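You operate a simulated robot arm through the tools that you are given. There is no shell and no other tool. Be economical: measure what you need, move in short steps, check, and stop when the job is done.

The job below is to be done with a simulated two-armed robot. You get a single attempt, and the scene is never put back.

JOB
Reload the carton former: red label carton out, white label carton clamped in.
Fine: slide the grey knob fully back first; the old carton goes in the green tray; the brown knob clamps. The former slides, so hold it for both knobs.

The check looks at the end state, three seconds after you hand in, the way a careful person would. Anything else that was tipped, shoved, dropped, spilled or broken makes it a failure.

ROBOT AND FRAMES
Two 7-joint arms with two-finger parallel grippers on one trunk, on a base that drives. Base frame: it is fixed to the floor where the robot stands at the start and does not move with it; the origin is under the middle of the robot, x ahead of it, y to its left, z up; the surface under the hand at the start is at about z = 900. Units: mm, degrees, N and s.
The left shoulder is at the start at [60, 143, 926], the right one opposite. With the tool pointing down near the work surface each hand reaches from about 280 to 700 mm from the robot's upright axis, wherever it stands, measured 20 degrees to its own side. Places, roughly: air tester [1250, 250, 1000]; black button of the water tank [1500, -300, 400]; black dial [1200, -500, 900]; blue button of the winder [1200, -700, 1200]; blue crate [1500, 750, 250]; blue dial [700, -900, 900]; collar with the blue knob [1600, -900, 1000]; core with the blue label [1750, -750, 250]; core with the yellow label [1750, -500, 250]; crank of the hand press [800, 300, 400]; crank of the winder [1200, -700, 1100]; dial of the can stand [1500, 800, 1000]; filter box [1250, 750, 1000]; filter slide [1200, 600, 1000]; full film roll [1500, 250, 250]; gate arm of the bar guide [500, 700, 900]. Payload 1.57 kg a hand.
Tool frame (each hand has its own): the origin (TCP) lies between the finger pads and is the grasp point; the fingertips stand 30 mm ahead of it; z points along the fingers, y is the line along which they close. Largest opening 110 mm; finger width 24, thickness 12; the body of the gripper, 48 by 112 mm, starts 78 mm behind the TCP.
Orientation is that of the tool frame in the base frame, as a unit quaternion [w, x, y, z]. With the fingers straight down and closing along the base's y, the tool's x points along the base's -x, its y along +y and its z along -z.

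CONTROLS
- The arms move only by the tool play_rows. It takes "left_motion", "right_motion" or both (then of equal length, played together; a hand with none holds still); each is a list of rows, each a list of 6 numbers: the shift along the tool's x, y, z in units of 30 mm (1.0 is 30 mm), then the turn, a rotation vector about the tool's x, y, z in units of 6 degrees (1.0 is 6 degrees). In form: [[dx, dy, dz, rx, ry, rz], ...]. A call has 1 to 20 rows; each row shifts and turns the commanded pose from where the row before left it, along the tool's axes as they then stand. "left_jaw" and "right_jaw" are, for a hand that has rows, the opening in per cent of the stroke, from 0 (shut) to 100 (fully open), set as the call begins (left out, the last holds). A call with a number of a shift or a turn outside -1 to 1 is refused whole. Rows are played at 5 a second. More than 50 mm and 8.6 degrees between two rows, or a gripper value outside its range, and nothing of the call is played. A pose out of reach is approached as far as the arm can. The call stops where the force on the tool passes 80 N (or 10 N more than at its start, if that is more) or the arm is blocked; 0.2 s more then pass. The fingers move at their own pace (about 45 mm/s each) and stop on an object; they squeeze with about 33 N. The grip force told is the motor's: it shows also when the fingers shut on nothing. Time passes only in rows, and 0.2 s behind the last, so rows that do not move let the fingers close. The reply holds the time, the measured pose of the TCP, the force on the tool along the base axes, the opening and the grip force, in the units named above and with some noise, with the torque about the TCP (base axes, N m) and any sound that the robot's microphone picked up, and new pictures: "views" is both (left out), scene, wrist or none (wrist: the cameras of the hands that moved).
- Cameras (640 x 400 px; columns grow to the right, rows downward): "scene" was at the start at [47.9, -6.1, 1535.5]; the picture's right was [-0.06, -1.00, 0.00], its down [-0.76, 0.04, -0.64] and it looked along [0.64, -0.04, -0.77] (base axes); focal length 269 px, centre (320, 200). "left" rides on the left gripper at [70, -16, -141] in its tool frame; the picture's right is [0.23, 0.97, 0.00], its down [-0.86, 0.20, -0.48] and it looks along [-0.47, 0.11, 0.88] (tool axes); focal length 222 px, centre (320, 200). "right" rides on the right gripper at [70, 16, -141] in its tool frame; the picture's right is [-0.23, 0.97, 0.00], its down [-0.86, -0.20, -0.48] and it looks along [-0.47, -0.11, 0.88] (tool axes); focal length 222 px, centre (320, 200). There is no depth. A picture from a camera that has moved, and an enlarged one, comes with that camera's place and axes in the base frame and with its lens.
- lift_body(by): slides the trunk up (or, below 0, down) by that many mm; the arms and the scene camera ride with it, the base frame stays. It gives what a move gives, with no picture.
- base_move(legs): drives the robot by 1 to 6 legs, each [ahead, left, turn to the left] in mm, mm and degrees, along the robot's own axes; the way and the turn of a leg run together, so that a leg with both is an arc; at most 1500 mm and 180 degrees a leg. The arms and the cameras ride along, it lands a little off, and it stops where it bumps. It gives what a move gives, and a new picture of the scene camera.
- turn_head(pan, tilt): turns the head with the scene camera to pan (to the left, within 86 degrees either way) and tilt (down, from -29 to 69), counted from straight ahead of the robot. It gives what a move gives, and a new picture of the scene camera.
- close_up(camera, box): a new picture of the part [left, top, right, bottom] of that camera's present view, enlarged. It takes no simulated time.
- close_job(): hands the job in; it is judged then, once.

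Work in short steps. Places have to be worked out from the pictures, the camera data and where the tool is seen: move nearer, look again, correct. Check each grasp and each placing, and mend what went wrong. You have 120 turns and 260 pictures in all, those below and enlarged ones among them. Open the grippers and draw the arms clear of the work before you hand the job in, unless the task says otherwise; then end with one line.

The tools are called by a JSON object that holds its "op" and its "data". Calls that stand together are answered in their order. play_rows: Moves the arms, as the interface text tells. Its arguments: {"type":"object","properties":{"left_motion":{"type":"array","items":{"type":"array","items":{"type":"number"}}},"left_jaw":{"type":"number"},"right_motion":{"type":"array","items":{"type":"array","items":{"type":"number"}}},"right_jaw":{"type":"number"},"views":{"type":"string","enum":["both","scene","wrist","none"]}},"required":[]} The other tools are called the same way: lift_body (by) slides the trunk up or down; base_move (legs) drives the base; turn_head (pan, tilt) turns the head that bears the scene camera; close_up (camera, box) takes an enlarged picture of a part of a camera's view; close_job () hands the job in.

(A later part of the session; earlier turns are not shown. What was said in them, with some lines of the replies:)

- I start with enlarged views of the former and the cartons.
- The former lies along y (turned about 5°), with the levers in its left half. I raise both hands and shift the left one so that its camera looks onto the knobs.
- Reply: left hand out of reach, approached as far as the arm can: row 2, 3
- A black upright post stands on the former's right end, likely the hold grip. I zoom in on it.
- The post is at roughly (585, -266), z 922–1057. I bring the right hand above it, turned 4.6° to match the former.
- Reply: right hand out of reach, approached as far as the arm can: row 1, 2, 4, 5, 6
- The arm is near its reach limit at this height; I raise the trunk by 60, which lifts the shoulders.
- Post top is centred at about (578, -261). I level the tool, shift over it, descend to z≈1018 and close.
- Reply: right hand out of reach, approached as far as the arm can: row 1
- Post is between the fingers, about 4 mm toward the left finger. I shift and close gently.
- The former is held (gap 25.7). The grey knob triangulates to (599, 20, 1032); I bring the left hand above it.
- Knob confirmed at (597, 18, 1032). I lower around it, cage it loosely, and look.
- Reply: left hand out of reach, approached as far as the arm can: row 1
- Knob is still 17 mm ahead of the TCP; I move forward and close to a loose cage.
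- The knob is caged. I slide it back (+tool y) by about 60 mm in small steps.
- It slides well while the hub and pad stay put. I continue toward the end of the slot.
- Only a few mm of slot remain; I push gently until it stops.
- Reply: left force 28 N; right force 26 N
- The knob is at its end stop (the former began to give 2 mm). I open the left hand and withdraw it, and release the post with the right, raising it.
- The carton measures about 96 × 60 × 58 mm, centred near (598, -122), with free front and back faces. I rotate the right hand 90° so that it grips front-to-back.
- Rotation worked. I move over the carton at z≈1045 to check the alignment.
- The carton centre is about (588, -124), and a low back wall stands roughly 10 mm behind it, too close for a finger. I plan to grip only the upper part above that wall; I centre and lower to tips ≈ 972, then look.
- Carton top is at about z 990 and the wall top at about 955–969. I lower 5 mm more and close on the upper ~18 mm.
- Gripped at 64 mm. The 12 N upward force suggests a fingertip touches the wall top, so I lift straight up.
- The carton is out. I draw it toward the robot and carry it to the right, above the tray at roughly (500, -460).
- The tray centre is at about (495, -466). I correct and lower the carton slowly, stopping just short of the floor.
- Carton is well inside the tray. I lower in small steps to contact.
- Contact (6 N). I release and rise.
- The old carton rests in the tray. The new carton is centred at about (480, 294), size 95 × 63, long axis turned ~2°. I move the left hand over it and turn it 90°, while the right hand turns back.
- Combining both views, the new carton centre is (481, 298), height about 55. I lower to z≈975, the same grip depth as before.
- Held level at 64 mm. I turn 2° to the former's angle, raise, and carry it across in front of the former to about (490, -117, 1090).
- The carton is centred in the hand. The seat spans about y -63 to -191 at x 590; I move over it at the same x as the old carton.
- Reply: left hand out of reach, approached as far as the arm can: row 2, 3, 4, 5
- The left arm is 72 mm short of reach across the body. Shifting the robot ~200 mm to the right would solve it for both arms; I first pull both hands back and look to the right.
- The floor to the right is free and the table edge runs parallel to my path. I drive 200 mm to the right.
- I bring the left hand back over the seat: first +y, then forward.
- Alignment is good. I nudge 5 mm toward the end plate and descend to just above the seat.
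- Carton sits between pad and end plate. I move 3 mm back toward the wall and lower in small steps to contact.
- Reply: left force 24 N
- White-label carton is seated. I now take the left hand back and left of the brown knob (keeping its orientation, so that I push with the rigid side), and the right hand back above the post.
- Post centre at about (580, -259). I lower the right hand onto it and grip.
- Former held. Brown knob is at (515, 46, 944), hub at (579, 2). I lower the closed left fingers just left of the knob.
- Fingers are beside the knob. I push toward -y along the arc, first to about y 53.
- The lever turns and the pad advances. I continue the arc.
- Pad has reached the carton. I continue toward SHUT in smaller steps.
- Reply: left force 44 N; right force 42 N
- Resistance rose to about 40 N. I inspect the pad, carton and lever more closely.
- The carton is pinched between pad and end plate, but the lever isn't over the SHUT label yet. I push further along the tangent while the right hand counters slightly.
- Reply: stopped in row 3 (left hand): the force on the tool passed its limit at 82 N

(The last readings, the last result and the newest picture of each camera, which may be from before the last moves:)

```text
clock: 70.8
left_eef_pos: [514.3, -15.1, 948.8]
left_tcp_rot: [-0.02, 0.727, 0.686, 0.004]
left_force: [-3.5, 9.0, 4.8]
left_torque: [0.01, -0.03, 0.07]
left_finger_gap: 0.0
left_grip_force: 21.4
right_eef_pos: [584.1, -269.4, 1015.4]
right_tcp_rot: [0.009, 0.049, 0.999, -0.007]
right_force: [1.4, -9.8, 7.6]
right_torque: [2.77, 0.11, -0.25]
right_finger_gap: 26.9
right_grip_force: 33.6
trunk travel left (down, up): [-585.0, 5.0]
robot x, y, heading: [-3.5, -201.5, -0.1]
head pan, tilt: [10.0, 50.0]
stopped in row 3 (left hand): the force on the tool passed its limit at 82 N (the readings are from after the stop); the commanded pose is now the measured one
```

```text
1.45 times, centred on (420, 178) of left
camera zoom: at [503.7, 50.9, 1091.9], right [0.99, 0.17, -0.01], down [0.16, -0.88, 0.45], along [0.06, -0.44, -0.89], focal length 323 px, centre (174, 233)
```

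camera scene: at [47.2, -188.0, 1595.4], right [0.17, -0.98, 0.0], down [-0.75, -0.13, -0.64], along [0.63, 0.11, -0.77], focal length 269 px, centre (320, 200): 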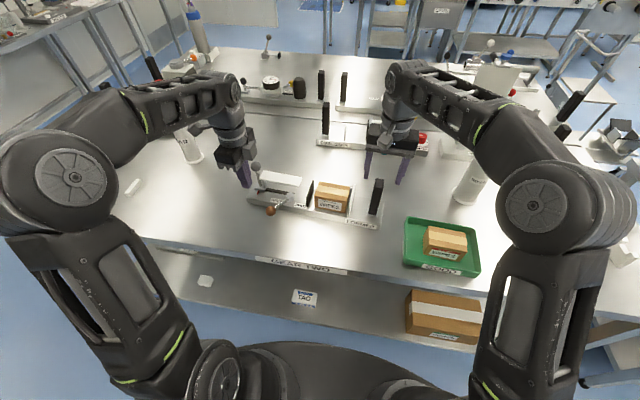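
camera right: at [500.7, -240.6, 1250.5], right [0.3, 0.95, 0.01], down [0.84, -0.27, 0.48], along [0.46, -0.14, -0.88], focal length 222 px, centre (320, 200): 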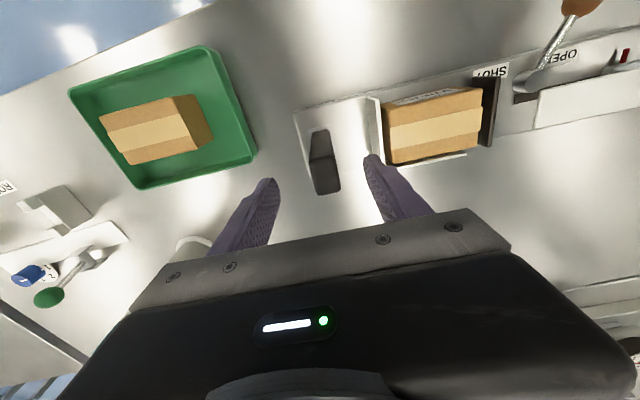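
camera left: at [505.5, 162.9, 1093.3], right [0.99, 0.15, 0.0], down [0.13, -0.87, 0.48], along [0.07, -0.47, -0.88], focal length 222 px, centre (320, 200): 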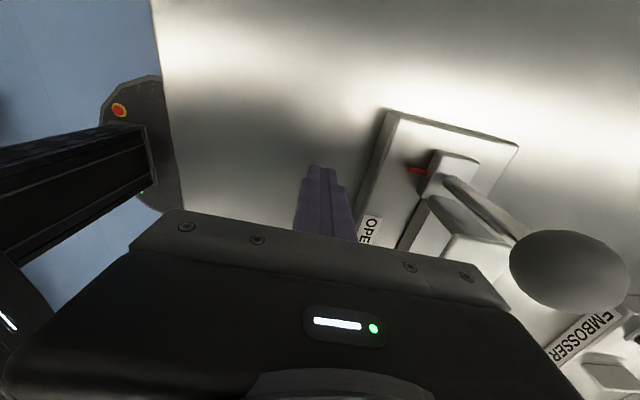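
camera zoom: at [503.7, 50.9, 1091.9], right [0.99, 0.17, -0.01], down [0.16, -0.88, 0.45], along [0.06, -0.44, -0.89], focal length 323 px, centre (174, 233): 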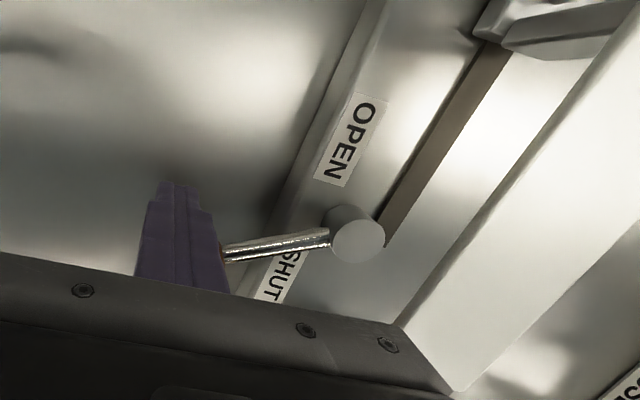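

The lever is now about 32° past centre on the SHUT side, mirror image of OPEN, and against a hard stop: fully shut. I back the left hand off and raise it while the right keeps holding.

{"op": "play_rows", "data": {"left_motion": [[0.3, 0, 0, 0, 0, 0], [0.5, -0.2, 0, 0, 0, 0], [0.6, -0.2, 0, 0, 0, 0], [0, 0, -1, 0, 0, 0], [0, 0, -1, 0, 0, 0], [0, 0, -1, 0, 0, 0], [0, -0.5, -1, 0, 0, 0], [0.5, -0.5, 0, 0, 0, 0], [1, 0, 0, 0, 0, 0], [1, 0, 0, 0, 0, 0], [1, 0, 0, 0, 0, 0]], "views": "both"}}

{"op": "close_up", "data": {"camera": "scene", "box": [220, 140, 400, 250]}}

```text
clock: 73.2
left_eef_pos: [480.9, 129.4, 1074.2]
left_tcp_rot: [-0.016, 0.729, 0.685, 0.003]
left_force: [-0.4, 0.0, 0.6]
left_torque: [-0.01, 0.0, 0.0]
left_finger_gap: 0.0
left_grip_force: 21.8
right_eef_pos: [583.8, -268.7, 1014.5]
right_tcp_rot: [0.008, 0.047, 0.999, -0.007]
right_force: [6.1, -6.3, 24.3]
right_torque: [2.07, 0.34, -0.55]
right_finger_gap: 26.6
right_grip_force: 33.0
trunk travel left (down, up): [-585.0, 5.0]
robot x, y, heading: [-5.2, -199.4, 0.1]
head pan, tilt: [10.0, 50.0]
camera scene: at [45.3, -189.0, 1595.6], right [0.17, -0.98, 0.0], down [-0.75, -0.13, -0.64], along [0.63, 0.11, -0.77], focal length 269 px, centre (320, 200)
camera left: at [471.2, 195.2, 1217.8], right [0.99, 0.17, -0.01], down [0.15, -0.88, 0.45], along [0.06, -0.45, -0.89], focal length 222 px, centre (320, 200)
```

scene: 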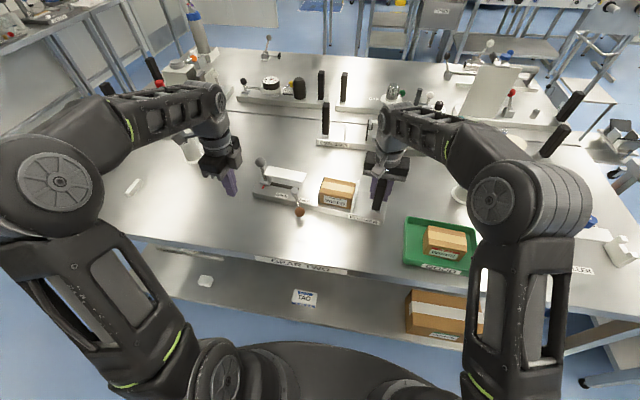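
left: 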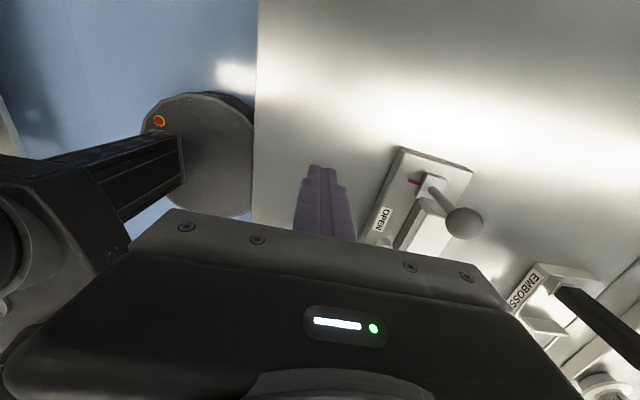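

```text
3.56 times, centred on (310, 195) of scene
camera zoom: at [45.3, -189.0, 1595.6], right [0.17, -0.98, 0.0], down [-0.75, -0.13, -0.64], along [0.63, 0.11, -0.77], focal length 956 px, centre (356, 218)
```

zoom: 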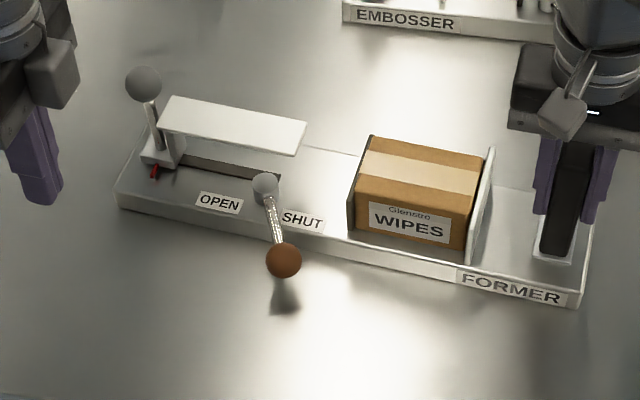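

The clamp stays shut and the carton is firmly held. The former crept about 8 mm during the last push; while still holding the post I ease it back.

{"op": "play_rows", "data": {"right_motion": [[0.05, 0.1, 0, 0, 0, -0.06], [0.05, 0.1, 0, 0, 0, -0.06], [0.05, 0.1, 0, 0, 0, -0.05], [0, 0, 0, 0, 0, 0]], "right_jaw": 0, "views": "none"}}

{"op": "close_up", "data": {"camera": "scene", "box": [220, 140, 400, 250]}}

```text
clock: 74.2
left_eef_pos: [481.0, 128.2, 1075.5]
left_tcp_rot: [-0.018, 0.729, 0.684, 0.003]
left_force: [0.8, -0.8, 0.1]
left_torque: [0.03, -0.01, 0.0]
left_finger_gap: 0.0
left_grip_force: 21.3
right_eef_pos: [578.7, -257.5, 1013.9]
right_tcp_rot: [0.007, 0.037, 0.999, -0.009]
right_force: [4.5, -10.3, 22.8]
right_torque: [2.29, 0.45, -0.55]
right_finger_gap: 27.0
right_grip_force: 32.0
trunk travel left (down, up): [-585.0, 5.0]
robot x, y, heading: [-1.3, -202.5, 0.3]
head pan, tilt: [10.0, 50.0]
```

```text
3.56 times, centred on (310, 195) of scene
camera zoom: at [45.2, -189.6, 1595.6], right [0.17, -0.98, 0.0], down [-0.75, -0.13, -0.64], along [0.63, 0.11, -0.77], focal length 956 px, centre (356, 218)
```

zoom: 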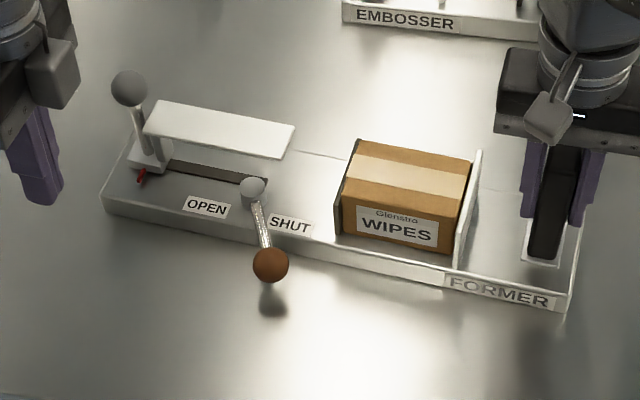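

The former is back near its original place. I release the post, rise straight up, and draw both hands clear.

{"op": "play_rows", "data": {"right_motion": [[0, 0, 0, 0, 0, 0], [0, 0, 0, 0, 0, 0], [0, 0, 0, 0, 0, 0], [0, 0, -0.8, 0, 0, 0], [0, 0, -1, 0, 0, 0], [0, 0, -1, 0, 0, 0], [0.3, 0, -0.6, 0, 0, 0], [1, 0, 0, 0, 0, 0], [1, 0, 0, 0, 0, 0], [1, 0, 0, 0, 0, 0], [1, 0, 0, 0, 0, 0], [1, 0, 0, 0, 0, 0]], "right_jaw": 65, "left_motion": [[0, 0, 0, 0, 0, 0], [0, 0, 0, 0, 0, 0], [0, 0, 0, 0, 0, 0], [0, -0.8, 0, 0, 0, 0], [0, -0.8, 0, 0, 0, 0], [0, 0, 0, 0, 0, 0], [0, 0, 0, 0, 0, 0], [0, 0, 0, 0, 0, 0], [0, 0, 0, 0, 0, 0], [0, 0, 0, 0, 0, 0], [0, 0, 0, 0, 0, 0], [0, 0, 0, 0, 0, 0]], "left_jaw": 60, "views": "both"}}

{"op": "close_up", "data": {"camera": "scene", "box": [220, 140, 400, 250]}}

{"op": "close_up", "data": {"camera": "scene", "box": [380, 140, 560, 290]}}

```text
clock: 76.8
left_eef_pos: [436.2, 130.9, 1073.7]
left_tcp_rot: [-0.017, 0.729, 0.685, 0.003]
left_force: [-0.5, -0.3, 0.0]
left_torque: [0.0, -0.02, 0.0]
left_finger_gap: 65.8
left_grip_force: 0.1
right_eef_pos: [416.8, -244.1, 1111.9]
right_tcp_rot: [0.008, 0.039, 0.999, -0.008]
right_force: [-0.8, -0.2, -0.6]
right_torque: [-0.03, -0.03, -0.01]
right_finger_gap: 71.6
right_grip_force: 0.1
trunk travel left (down, up): [-585.0, 5.0]
robot x, y, heading: [0.1, -199.8, 0.6]
head pan, tilt: [10.0, 50.0]
camera scene: at [45.7, -188.2, 1595.5], right [0.17, -0.98, 0.0], down [-0.75, -0.13, -0.64], along [0.63, 0.11, -0.77], focal length 269 px, centre (320, 200)
camera right: at [347.7, -219.7, 1253.9], right [0.3, 0.95, -0.01], down [0.83, -0.26, 0.49], along [0.47, -0.16, -0.87], focal length 222 px, centre (320, 200)
camera left: at [426.2, 197.3, 1217.3], right [0.99, 0.17, -0.01], down [0.16, -0.88, 0.45], along [0.06, -0.45, -0.89], focal length 222 px, centre (320, 200)
```

scene: 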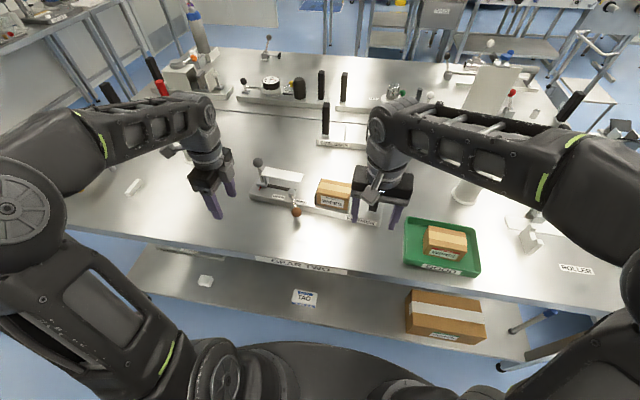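
right: 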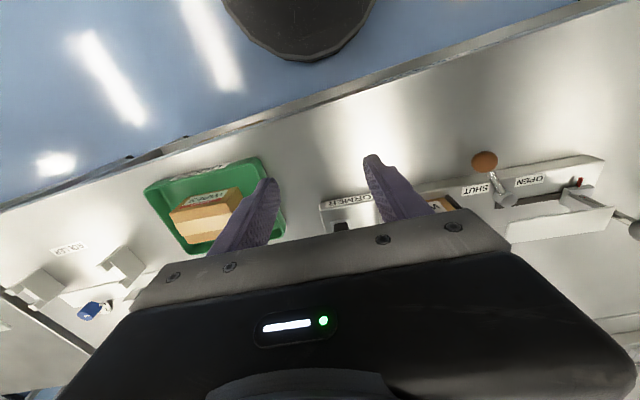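
left: 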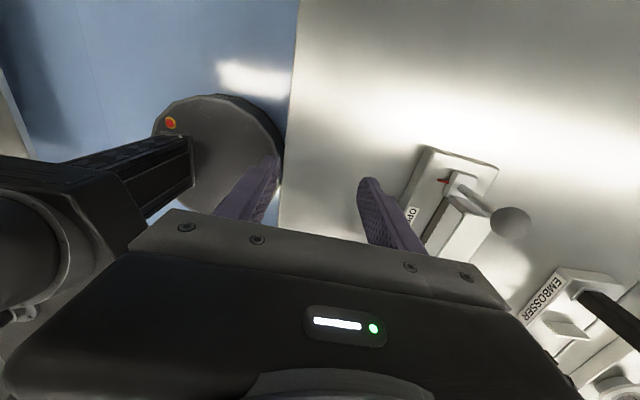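

```text
3.56 times, centred on (310, 195) of scene
camera zoom: at [45.7, -188.2, 1595.5], right [0.17, -0.98, 0.0], down [-0.75, -0.13, -0.64], along [0.63, 0.11, -0.77], focal length 956 px, centre (356, 218)
```

zoom: 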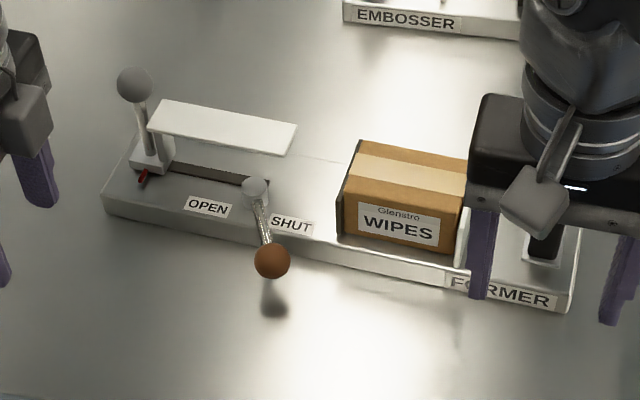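

```text
2.67 times, centred on (470, 215) of scene
camera zoom: at [45.7, -188.2, 1595.5], right [0.17, -0.98, 0.0], down [-0.75, -0.13, -0.64], along [0.63, 0.11, -0.77], focal length 717 px, centre (-80, 160)
```

zoom: 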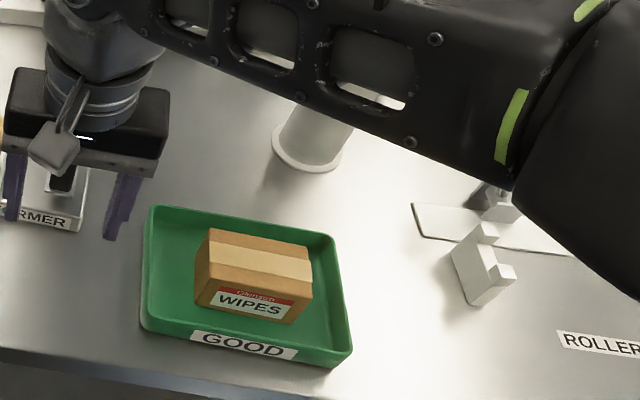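

The white-label carton is clamped in the former, the red-label carton lies in the green tray, the grey knob is fully back and both arms are clear with grippers open. I hand the job in.

{"op": "close_job", "data": {}}

```text
The job is handed in.
```

The job is handed in: the white label carton is clamped in the former with the brown knob at SHUT, the red label carton is in the green tray, and the grey knob is fully back. The former crept about 8 mm under the clamping push, and I eased it back to within a few mm of where it had stood.
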